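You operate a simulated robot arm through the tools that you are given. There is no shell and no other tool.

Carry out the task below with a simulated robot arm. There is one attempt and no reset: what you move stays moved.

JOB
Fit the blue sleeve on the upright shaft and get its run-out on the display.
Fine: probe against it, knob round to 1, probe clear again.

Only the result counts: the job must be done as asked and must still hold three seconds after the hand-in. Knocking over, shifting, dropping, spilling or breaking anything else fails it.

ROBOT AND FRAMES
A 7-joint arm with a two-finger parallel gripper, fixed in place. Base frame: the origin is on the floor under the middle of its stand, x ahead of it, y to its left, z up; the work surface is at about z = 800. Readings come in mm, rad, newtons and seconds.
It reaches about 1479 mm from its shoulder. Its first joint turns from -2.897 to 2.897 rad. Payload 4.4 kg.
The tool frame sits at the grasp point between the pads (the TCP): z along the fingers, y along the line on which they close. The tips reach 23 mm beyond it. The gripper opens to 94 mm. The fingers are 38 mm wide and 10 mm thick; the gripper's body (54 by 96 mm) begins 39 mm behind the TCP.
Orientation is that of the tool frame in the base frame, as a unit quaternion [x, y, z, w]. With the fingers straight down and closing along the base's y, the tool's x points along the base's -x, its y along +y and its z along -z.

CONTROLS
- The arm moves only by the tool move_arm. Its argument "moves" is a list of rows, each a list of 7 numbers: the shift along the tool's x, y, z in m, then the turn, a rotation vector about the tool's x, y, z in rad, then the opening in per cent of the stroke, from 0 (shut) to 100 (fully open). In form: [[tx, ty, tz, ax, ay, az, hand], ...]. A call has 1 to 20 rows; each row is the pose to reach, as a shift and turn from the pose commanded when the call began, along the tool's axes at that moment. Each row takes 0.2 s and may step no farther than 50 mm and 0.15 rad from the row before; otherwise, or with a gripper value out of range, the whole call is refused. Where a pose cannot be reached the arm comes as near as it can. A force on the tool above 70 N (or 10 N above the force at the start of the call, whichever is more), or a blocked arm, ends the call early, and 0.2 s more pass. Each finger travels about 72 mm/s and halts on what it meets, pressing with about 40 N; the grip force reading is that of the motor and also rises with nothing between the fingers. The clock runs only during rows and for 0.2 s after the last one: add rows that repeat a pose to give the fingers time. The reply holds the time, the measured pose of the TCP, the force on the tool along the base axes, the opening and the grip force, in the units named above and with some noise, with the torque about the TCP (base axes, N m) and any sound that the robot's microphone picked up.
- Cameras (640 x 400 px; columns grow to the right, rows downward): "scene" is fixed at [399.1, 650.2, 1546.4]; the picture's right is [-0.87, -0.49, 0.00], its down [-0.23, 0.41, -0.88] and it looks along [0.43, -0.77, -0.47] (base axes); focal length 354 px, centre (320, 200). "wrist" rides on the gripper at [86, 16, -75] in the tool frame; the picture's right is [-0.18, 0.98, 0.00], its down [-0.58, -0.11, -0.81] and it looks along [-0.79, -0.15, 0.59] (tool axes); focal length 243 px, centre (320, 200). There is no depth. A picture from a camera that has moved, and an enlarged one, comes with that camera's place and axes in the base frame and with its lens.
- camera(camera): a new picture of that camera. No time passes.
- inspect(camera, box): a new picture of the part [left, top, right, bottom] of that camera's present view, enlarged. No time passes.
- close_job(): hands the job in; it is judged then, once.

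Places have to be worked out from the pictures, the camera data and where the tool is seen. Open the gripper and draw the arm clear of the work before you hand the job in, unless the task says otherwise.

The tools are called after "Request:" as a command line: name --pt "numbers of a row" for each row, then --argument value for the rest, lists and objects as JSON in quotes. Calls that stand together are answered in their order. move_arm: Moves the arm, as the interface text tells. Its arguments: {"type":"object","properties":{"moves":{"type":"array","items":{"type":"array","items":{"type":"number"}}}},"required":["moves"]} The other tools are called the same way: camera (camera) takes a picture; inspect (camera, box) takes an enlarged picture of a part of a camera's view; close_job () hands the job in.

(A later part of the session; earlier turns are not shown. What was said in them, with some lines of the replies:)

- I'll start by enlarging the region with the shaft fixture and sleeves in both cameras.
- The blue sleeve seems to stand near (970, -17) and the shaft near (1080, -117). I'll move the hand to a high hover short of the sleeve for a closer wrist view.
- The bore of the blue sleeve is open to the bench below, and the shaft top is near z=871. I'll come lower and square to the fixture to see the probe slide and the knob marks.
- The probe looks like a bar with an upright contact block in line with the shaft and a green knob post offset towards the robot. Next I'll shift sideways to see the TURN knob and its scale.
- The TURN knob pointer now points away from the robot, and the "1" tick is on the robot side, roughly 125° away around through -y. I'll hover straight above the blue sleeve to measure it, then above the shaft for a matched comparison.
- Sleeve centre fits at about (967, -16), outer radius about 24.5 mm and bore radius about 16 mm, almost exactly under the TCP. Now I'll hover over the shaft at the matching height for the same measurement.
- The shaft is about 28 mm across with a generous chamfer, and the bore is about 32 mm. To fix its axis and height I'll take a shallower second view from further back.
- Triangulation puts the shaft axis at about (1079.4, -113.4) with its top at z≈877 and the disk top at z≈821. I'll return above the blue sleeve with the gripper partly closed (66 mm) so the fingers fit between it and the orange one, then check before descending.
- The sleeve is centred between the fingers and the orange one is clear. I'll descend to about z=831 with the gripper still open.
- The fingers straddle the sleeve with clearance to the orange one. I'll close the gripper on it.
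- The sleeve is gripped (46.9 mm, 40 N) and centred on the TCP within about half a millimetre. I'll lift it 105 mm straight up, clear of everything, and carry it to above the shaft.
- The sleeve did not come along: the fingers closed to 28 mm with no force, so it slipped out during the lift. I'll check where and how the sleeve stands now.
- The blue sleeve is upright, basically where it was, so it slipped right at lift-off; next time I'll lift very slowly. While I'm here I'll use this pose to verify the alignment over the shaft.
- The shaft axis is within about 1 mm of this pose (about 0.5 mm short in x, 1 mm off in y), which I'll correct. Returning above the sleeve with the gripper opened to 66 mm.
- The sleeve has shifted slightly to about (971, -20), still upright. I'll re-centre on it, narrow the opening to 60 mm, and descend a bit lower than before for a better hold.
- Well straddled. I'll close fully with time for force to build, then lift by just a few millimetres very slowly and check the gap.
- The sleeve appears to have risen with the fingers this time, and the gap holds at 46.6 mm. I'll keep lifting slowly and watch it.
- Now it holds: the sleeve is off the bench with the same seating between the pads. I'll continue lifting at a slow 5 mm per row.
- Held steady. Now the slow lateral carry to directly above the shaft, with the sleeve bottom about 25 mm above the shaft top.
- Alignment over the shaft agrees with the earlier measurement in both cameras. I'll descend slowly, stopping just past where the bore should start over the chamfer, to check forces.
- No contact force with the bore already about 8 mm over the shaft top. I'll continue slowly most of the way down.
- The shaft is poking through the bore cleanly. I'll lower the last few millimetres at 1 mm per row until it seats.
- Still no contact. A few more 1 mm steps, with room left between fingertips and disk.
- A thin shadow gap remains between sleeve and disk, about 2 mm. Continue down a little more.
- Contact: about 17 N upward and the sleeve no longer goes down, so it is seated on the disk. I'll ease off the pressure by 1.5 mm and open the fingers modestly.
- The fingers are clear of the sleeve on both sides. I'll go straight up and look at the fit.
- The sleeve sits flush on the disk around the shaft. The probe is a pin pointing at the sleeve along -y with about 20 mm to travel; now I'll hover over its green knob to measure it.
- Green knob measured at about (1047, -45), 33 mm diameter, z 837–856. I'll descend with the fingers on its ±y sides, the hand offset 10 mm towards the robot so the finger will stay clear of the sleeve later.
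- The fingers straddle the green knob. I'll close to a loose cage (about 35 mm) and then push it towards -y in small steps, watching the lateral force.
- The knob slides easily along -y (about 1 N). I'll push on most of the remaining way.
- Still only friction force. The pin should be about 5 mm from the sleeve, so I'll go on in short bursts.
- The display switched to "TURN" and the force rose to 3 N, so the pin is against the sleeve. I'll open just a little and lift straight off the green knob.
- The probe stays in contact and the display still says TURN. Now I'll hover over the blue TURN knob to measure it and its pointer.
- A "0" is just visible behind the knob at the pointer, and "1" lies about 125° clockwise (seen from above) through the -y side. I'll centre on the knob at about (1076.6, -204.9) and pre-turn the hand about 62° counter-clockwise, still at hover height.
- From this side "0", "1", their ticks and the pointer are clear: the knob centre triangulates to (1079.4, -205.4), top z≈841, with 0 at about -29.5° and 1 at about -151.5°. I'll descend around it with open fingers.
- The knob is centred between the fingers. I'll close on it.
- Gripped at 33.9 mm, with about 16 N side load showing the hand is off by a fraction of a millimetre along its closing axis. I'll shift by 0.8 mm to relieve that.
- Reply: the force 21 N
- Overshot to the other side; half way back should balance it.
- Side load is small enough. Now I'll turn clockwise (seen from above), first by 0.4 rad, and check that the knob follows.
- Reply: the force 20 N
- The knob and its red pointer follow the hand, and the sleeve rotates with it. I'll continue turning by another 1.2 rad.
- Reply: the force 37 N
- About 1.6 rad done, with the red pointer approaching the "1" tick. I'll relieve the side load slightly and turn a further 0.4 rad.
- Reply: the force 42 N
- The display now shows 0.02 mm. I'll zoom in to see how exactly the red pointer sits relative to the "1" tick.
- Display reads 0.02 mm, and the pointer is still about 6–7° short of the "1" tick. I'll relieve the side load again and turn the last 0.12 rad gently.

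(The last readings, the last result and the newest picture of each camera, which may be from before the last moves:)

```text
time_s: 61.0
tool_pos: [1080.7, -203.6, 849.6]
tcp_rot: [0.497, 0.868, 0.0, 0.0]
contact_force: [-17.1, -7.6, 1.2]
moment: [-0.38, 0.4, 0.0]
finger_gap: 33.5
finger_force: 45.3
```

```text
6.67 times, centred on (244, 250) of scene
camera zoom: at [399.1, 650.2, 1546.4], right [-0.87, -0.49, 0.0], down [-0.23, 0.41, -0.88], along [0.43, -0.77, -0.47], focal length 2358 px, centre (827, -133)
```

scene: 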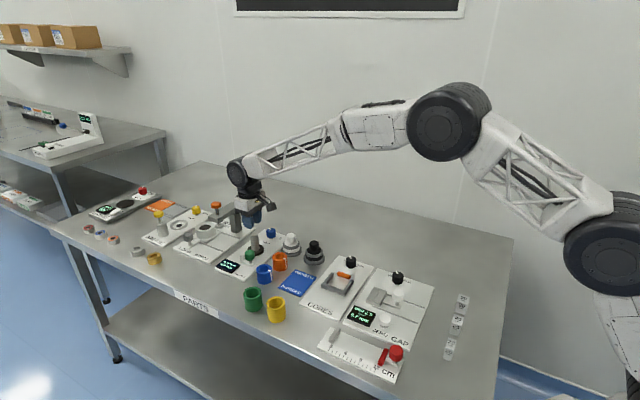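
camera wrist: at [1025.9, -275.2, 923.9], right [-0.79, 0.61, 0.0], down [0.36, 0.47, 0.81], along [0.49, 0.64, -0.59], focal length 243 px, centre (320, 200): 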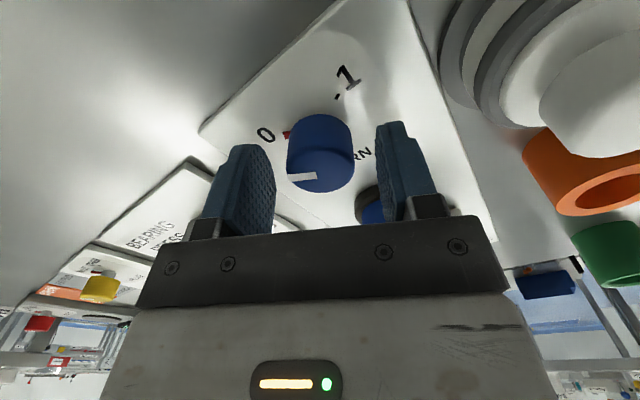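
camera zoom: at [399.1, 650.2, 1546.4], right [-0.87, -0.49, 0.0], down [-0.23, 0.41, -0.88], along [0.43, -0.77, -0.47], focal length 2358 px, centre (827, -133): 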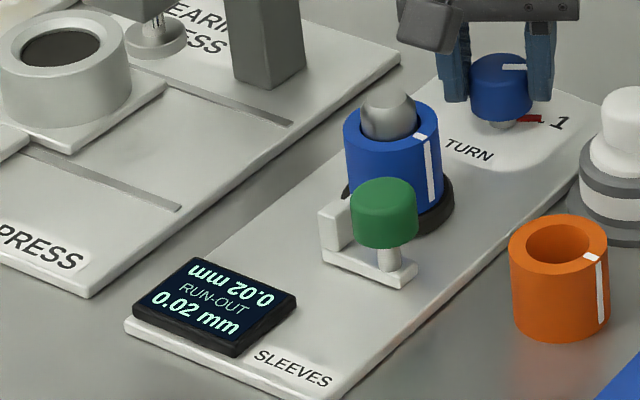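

The red pointer now covers the "1" tick and the display holds 0.02 mm. I'll open the fingers and lift straight up to see the pointer without parallax from the hand.

Request:
move_arm --pt "0 0 0 0 0 0 40" --pt "0 0 0 0 0 0 55" --pt "0 0 0 0 0 0 55" --pt "0 0 -0.01 0 0 0 55" --pt "0 0 -0.035 0 0 0 55" --pt "0 0 -0.07 0 0 0 55" --pt "0 0 -0.107 0 0 0 55" --pt "0 0 -0.107 0 0 0 55"

Request:
inspect --camera "wrist" --box '[240, 0, 400, 100]'

Request:
inspect --camera "scene" --box '[212, 210, 308, 270]'

Request:
inspect --camera "scene" --box '[256, 220, 304, 250]'

```text
time_s: 62.8
tool_pos: [1080.6, -204.2, 956.7]
tcp_rot: [0.497, 0.868, 0.001, 0.0]
contact_force: [1.1, 1.0, 1.4]
moment: [0.01, 0.02, 0.01]
finger_gap: 51.5
finger_force: 0.1
```

```text
4.00 times, centred on (320, 50) of wrist
camera zoom: at [1049.8, -123.0, 1031.1], right [0.94, 0.34, 0.0], down [0.2, -0.56, 0.81], along [0.27, -0.76, -0.59], focal length 970 px, centre (320, 800)
```

zoom: 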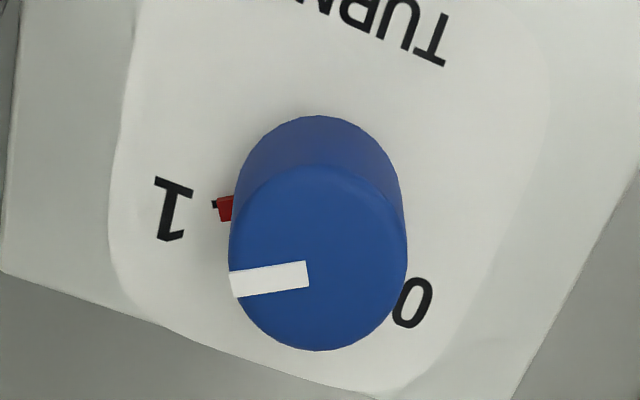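

```text
6.67 times, centred on (260, 240) of scene
camera zoom: at [399.1, 650.2, 1546.4], right [-0.87, -0.49, 0.0], down [-0.23, 0.41, -0.88], along [0.43, -0.77, -0.47], focal length 2358 px, centre (720, -67)
```

zoom: 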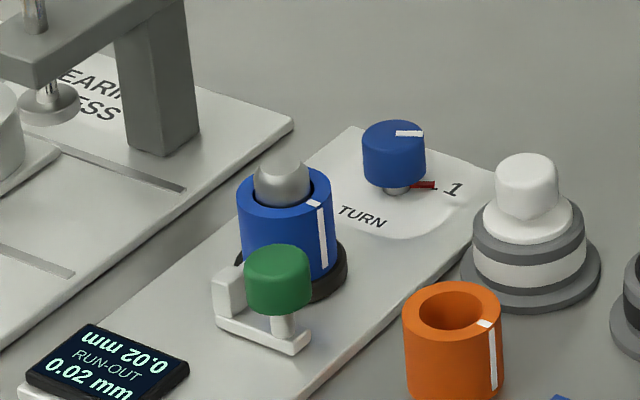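

```text
13.33 times, centred on (280, 235) of scene
camera zoom: at [399.1, 650.2, 1546.4], right [-0.87, -0.49, 0.0], down [-0.23, 0.41, -0.88], along [0.43, -0.77, -0.47], focal length 4717 px, centre (853, -267)
```

zoom: 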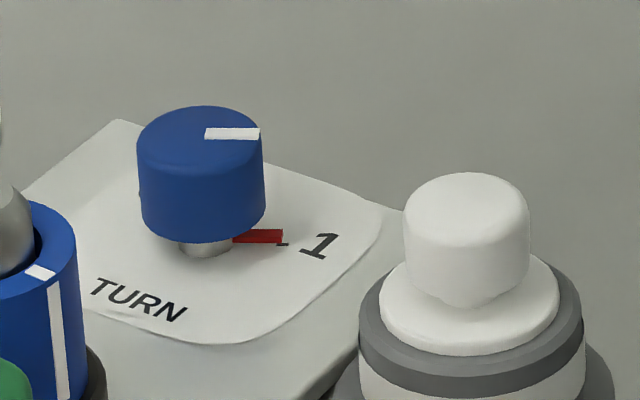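

From this view, the pointer sits on the "1" tick exactly as it did on "0" at the start, and the display holds 0.02 mm. Next I'll turn the hand back to straight at this height, before going to the green knob.

Request:
move_arm --pt "0 0 0 0 0 -0.14 50" --pt "0 0 0 0 0 -0.28 43" --pt "0 0 0 0 0 -0.42 43" --pt "0 0 0 0 0 -0.56 43" --pt "0 0 0 0 0 -0.7 43" --pt "0 0 0 0 0 -0.84 43" --pt "0 0 0 0 0 -0.96 43" --pt "0 0 0 0 0 -1.04 43" --pt "0 0 0 0 0 -1.04 43"

```text
time_s: 64.8
tool_pos: [1080.3, -203.3, 956.8]
tcp_rot: [0.0, 1.0, 0.0, 0.0]
contact_force: [0.0, 0.0, -0.3]
moment: [0.02, 0.05, 0.01]
finger_gap: 40.2
finger_force: 0.1
```

Hand is straight again. Moving over the shaft at height to above the green knob.

Request:
move_arm --pt "0.01 0.035 -0.005 0 0 0 43" --pt "0.02 0.07 -0.005 0 0 0 43" --pt "0.031 0.105 -0.005 0 0 0 43" --pt "0.0427 0.1397 -0.005 0 0 0 43" --pt "0.0427 0.1397 -0.005 0 0 0 43"

Request:
camera --camera "wrist"

Request:
inspect --camera "wrist" --box '[240, 20, 400, 120]'

```text
time_s: 66.0
tool_pos: [1039.1, -65.1, 962.7]
tcp_rot: [-0.001, 1.0, 0.0, 0.0]
contact_force: [-0.1, -0.1, -0.4]
moment: [-0.01, 0.03, 0.0]
finger_gap: 40.5
finger_force: 0.0
```

```text
taken
camera wrist: at [950.7, -49.9, 1035.9], right [0.18, 0.98, 0.0], down [0.58, -0.11, 0.81], along [0.79, -0.15, -0.59], focal length 243 px, centre (320, 200)
```

wrist: 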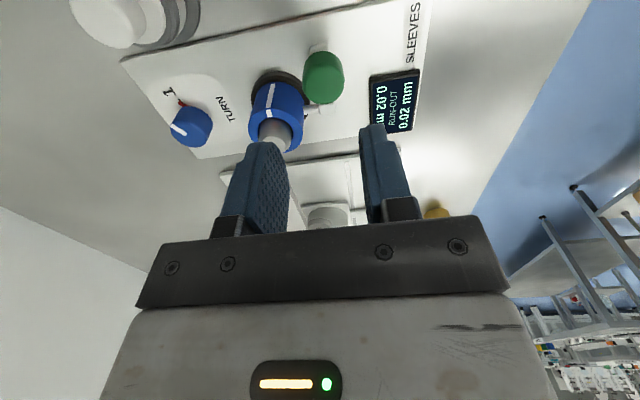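

```text
4.00 times, centred on (320, 70) of wrist
camera zoom: at [950.7, -49.9, 1035.9], right [0.18, 0.98, 0.0], down [0.58, -0.11, 0.81], along [0.79, -0.15, -0.59], focal length 970 px, centre (320, 720)
```

zoom: 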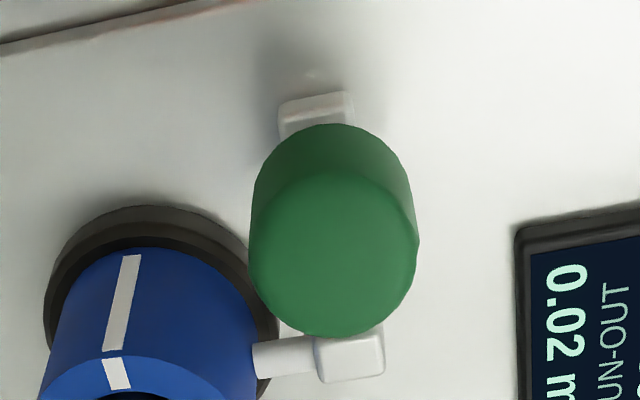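

The pin is visibly touching the sleeve and the knob is centred under the fingers. I'll descend along the same path as before.

Request:
move_arm --pt "0 0.0006 0.03 0 0 0 43" --pt "0 0.0006 0.06 0 0 0 43" --pt "0 0.0006 0.08 0 0 0 43" --pt "0 0.0006 0.09 0 0 0 43" --pt "0 0.0006 0.1 0 0 0 43" --pt "0 0.0006 0.1 0 0 0 43"

Request:
inspect --camera "wrist" --box '[200, 80, 440, 230]'

```text
time_s: 67.4
tool_pos: [1037.3, -63.9, 860.3]
tcp_rot: [0.0, 1.0, 0.0, 0.0]
contact_force: [-0.8, 0.3, 0.1]
moment: [0.01, -0.01, 0.0]
finger_gap: 40.5
finger_force: 0.1
```

```text
2.67 times, centred on (320, 155) of wrist
camera zoom: at [949.7, -49.1, 935.9], right [0.18, 0.98, 0.0], down [0.58, -0.11, 0.81], along [0.79, -0.15, -0.59], focal length 647 px, centre (320, 320)
```

zoom: 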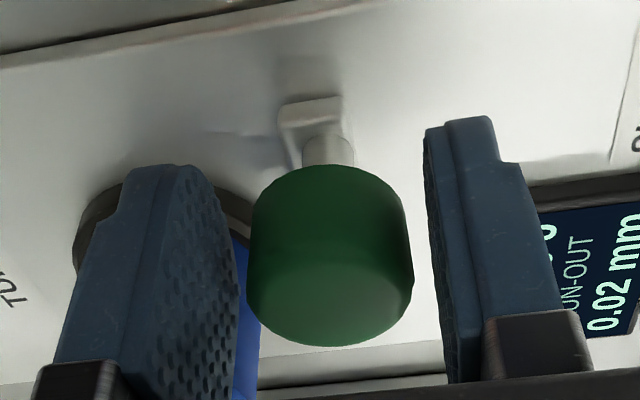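

Fingers are around the knob. I'll draw it back in +y in small steps, watching the force in case of an end stop.

Request:
move_arm --pt "0 0.0015 0 0 0 0 43" --pt "0 0.003 0 0 0 0 43" --pt "0 0.0045 0 0 0 0 43" --pt "0 0.006 0 0 0 0 43" --pt "0 0.0075 0 0 0 0 43" --pt "0 0.009 0 0 0 0 43" --pt "0 0.0105 0 0 0 0 43" --pt "0 0.012 0 0 0 0 43" --pt "0 0.0135 0 0 0 0 43" --pt "0 0.015 0 0 0 0 43" --pt "0 0.0165 0 0 0 0 43" --pt "0 0.018 0 0 0 0 43"

Request:
inspect --camera "wrist" --box '[200, 80, 440, 230]'

Request:
inspect --camera "scene" --box '[212, 210, 308, 270]'

```text
time_s: 70.0
tool_pos: [1038.6, -46.1, 861.1]
tcp_rot: [0.0, 1.0, 0.001, 0.0]
contact_force: [0.3, -1.2, 0.1]
moment: [-0.02, 0.0, 0.0]
finger_gap: 40.7
finger_force: 0.3
```

```text
2.67 times, centred on (320, 155) of wrist
camera zoom: at [950.5, -31.5, 936.1], right [0.18, 0.98, 0.0], down [0.58, -0.11, 0.81], along [0.79, -0.15, -0.59], focal length 647 px, centre (320, 320)
```

zoom: 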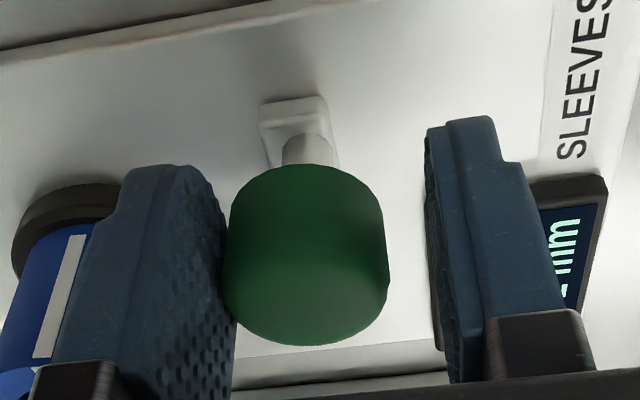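

```text
6.67 times, centred on (260, 240) of scene
camera zoom: at [399.1, 650.2, 1546.4], right [-0.87, -0.49, 0.0], down [-0.23, 0.41, -0.88], along [0.43, -0.77, -0.47], focal length 2358 px, centre (720, -67)
```

zoom: 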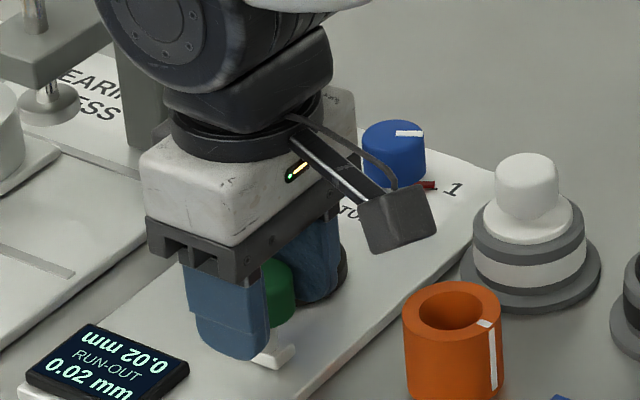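

The probe is retreating freely and the display keeps 0.02 mm. Another 5.5 mm brings it back to its original position.

Request:
move_arm --pt "0 0.001 0 0 0 0 43" --pt "0 0.002 0 0 0 0 43" --pt "0 0.003 0 0 0 0 43" --pt "0 0.004 0 0 0 0 43" --pt "0 0.005 0 0 0 0 43" --pt "0 0.0055 0 0 0 0 43"

Request:
inspect --camera "wrist" --box '[200, 80, 440, 230]'

```text
time_s: 71.4
tool_pos: [1037.0, -41.2, 861.2]
tcp_rot: [-0.001, 1.0, 0.0, -0.001]
contact_force: [0.7, -0.6, -0.3]
moment: [-0.03, 0.0, -0.01]
finger_gap: 40.9
finger_force: 0.3
```

```text
2.67 times, centred on (320, 155) of wrist
camera zoom: at [950.0, -26.2, 936.2], right [0.18, 0.98, 0.0], down [0.58, -0.11, 0.81], along [0.79, -0.15, -0.59], focal length 647 px, centre (320, 320)
```

zoom: 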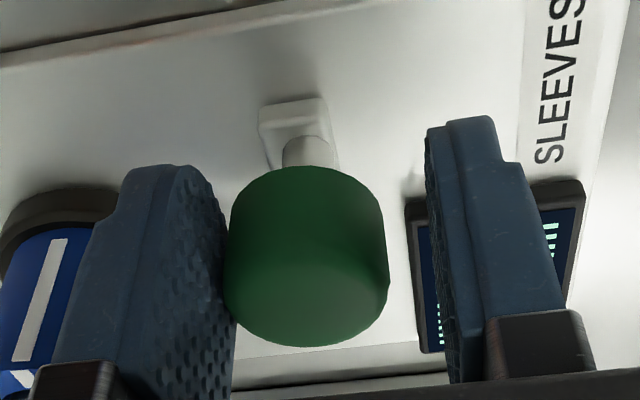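

The probe is back at its original place, clear of the sleeve. I'll shift the fingers 2 mm off the knob, open slightly, lift straight up and draw the arm away.

Request:
move_arm --pt "0 -0.001 0 0 0 0 44" --pt "0 -0.002 0 0 0 0 46" --pt "0 -0.002 -0.005 0 0 0 46" --pt "0 -0.002 -0.02 0 0 0 46" --pt "0 -0.002 -0.045 0 0 0 46" --pt "0 -0.002 -0.08 0 0 0 50" --pt "0 -0.002 -0.12 0 0 0 60" --pt "0.03 -0.002 -0.15 0 0 0 70" --pt "0.07 -0.002 -0.18 0 0 0 85" --pt "0.11 -0.002 -0.2 0 0 0 100" --pt "0.15 -0.002 -0.22 0 0 0 100" --pt "0.15 -0.002 -0.22 0 0 0 100"

Request:
camera --camera "scene"

Request:
inspect --camera "scene" --box '[212, 210, 308, 270]'

Request:
camera --camera "wrist"

```text
time_s: 74.0
tool_pos: [886.2, -41.0, 1082.6]
tcp_rot: [-0.001, 1.0, 0.0, 0.0]
contact_force: [0.3, 0.0, 0.1]
moment: [0.02, -0.01, 0.01]
finger_gap: 94.2
finger_force: 0.0
```

```text
taken
```

scene: 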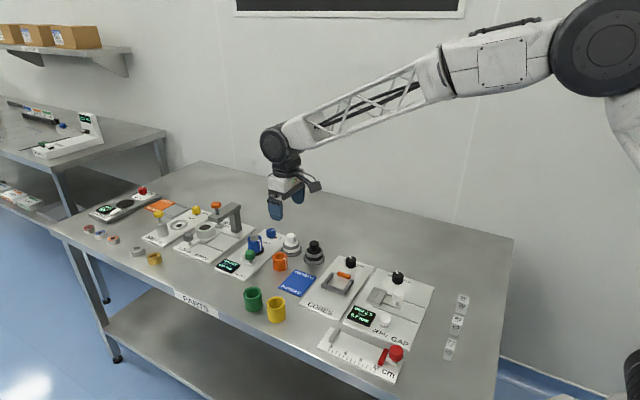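

```text
6.67 times, centred on (260, 240) of scene
camera zoom: at [399.1, 650.2, 1546.4], right [-0.87, -0.49, 0.0], down [-0.23, 0.41, -0.88], along [0.43, -0.77, -0.47], focal length 2358 px, centre (720, -67)
```

zoom: 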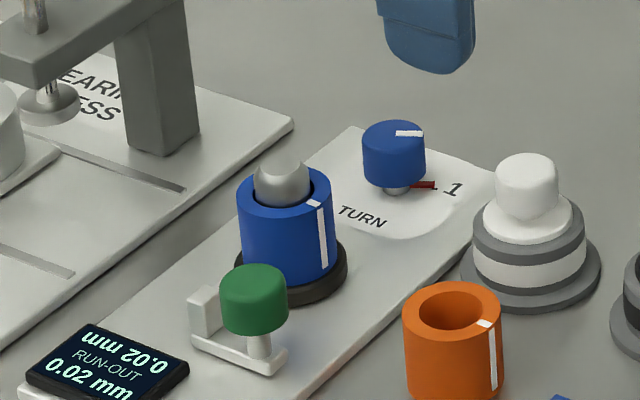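

```text
taken
camera wrist: at [799.7, -27.5, 1156.5], right [0.18, 0.98, 0.0], down [0.58, -0.11, 0.81], along [0.79, -0.15, -0.59], focal length 243 px, centre (320, 200)
```

wrist: 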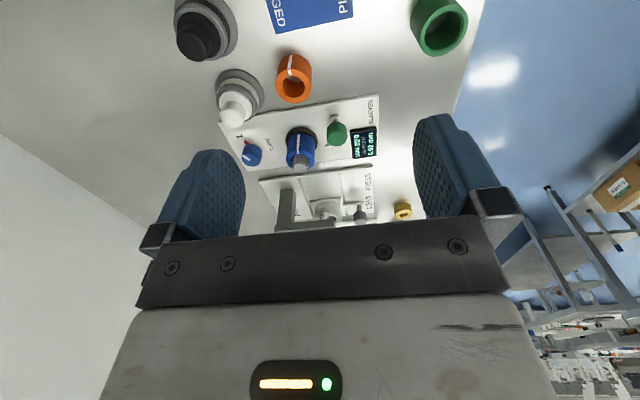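

The sleeve sits on the shaft, the knob pointer is on 1, the probe is back clear, and the display holds 0.02 mm. The neighbouring parts are where they were and the arm is clear with the gripper open, so I'm handing in.

Request:
close_job

```text
The job is handed in.
```

The blue sleeve is on the upright shaft, and the display shows a run-out of 0.02 mm. I handed the job in and have had no verdict back yet.

- **Sleeve:** it went over the shaft without binding and sits flush on the disk. My first grip slipped as I started to lift. The sleeve slid a few millimetres but stayed upright, and a slow lift worked the second time.
- **Probe and knob:** I pushed the probe in until the display asked for "TURN", then turned the knob from 0 to the "1" tick. After that I drew the probe back to where it started, clear of the sleeve.
- **Everything else:** the neighbouring parts look unmoved in the last pictures. The gripper is open and the arm is drawn clear.
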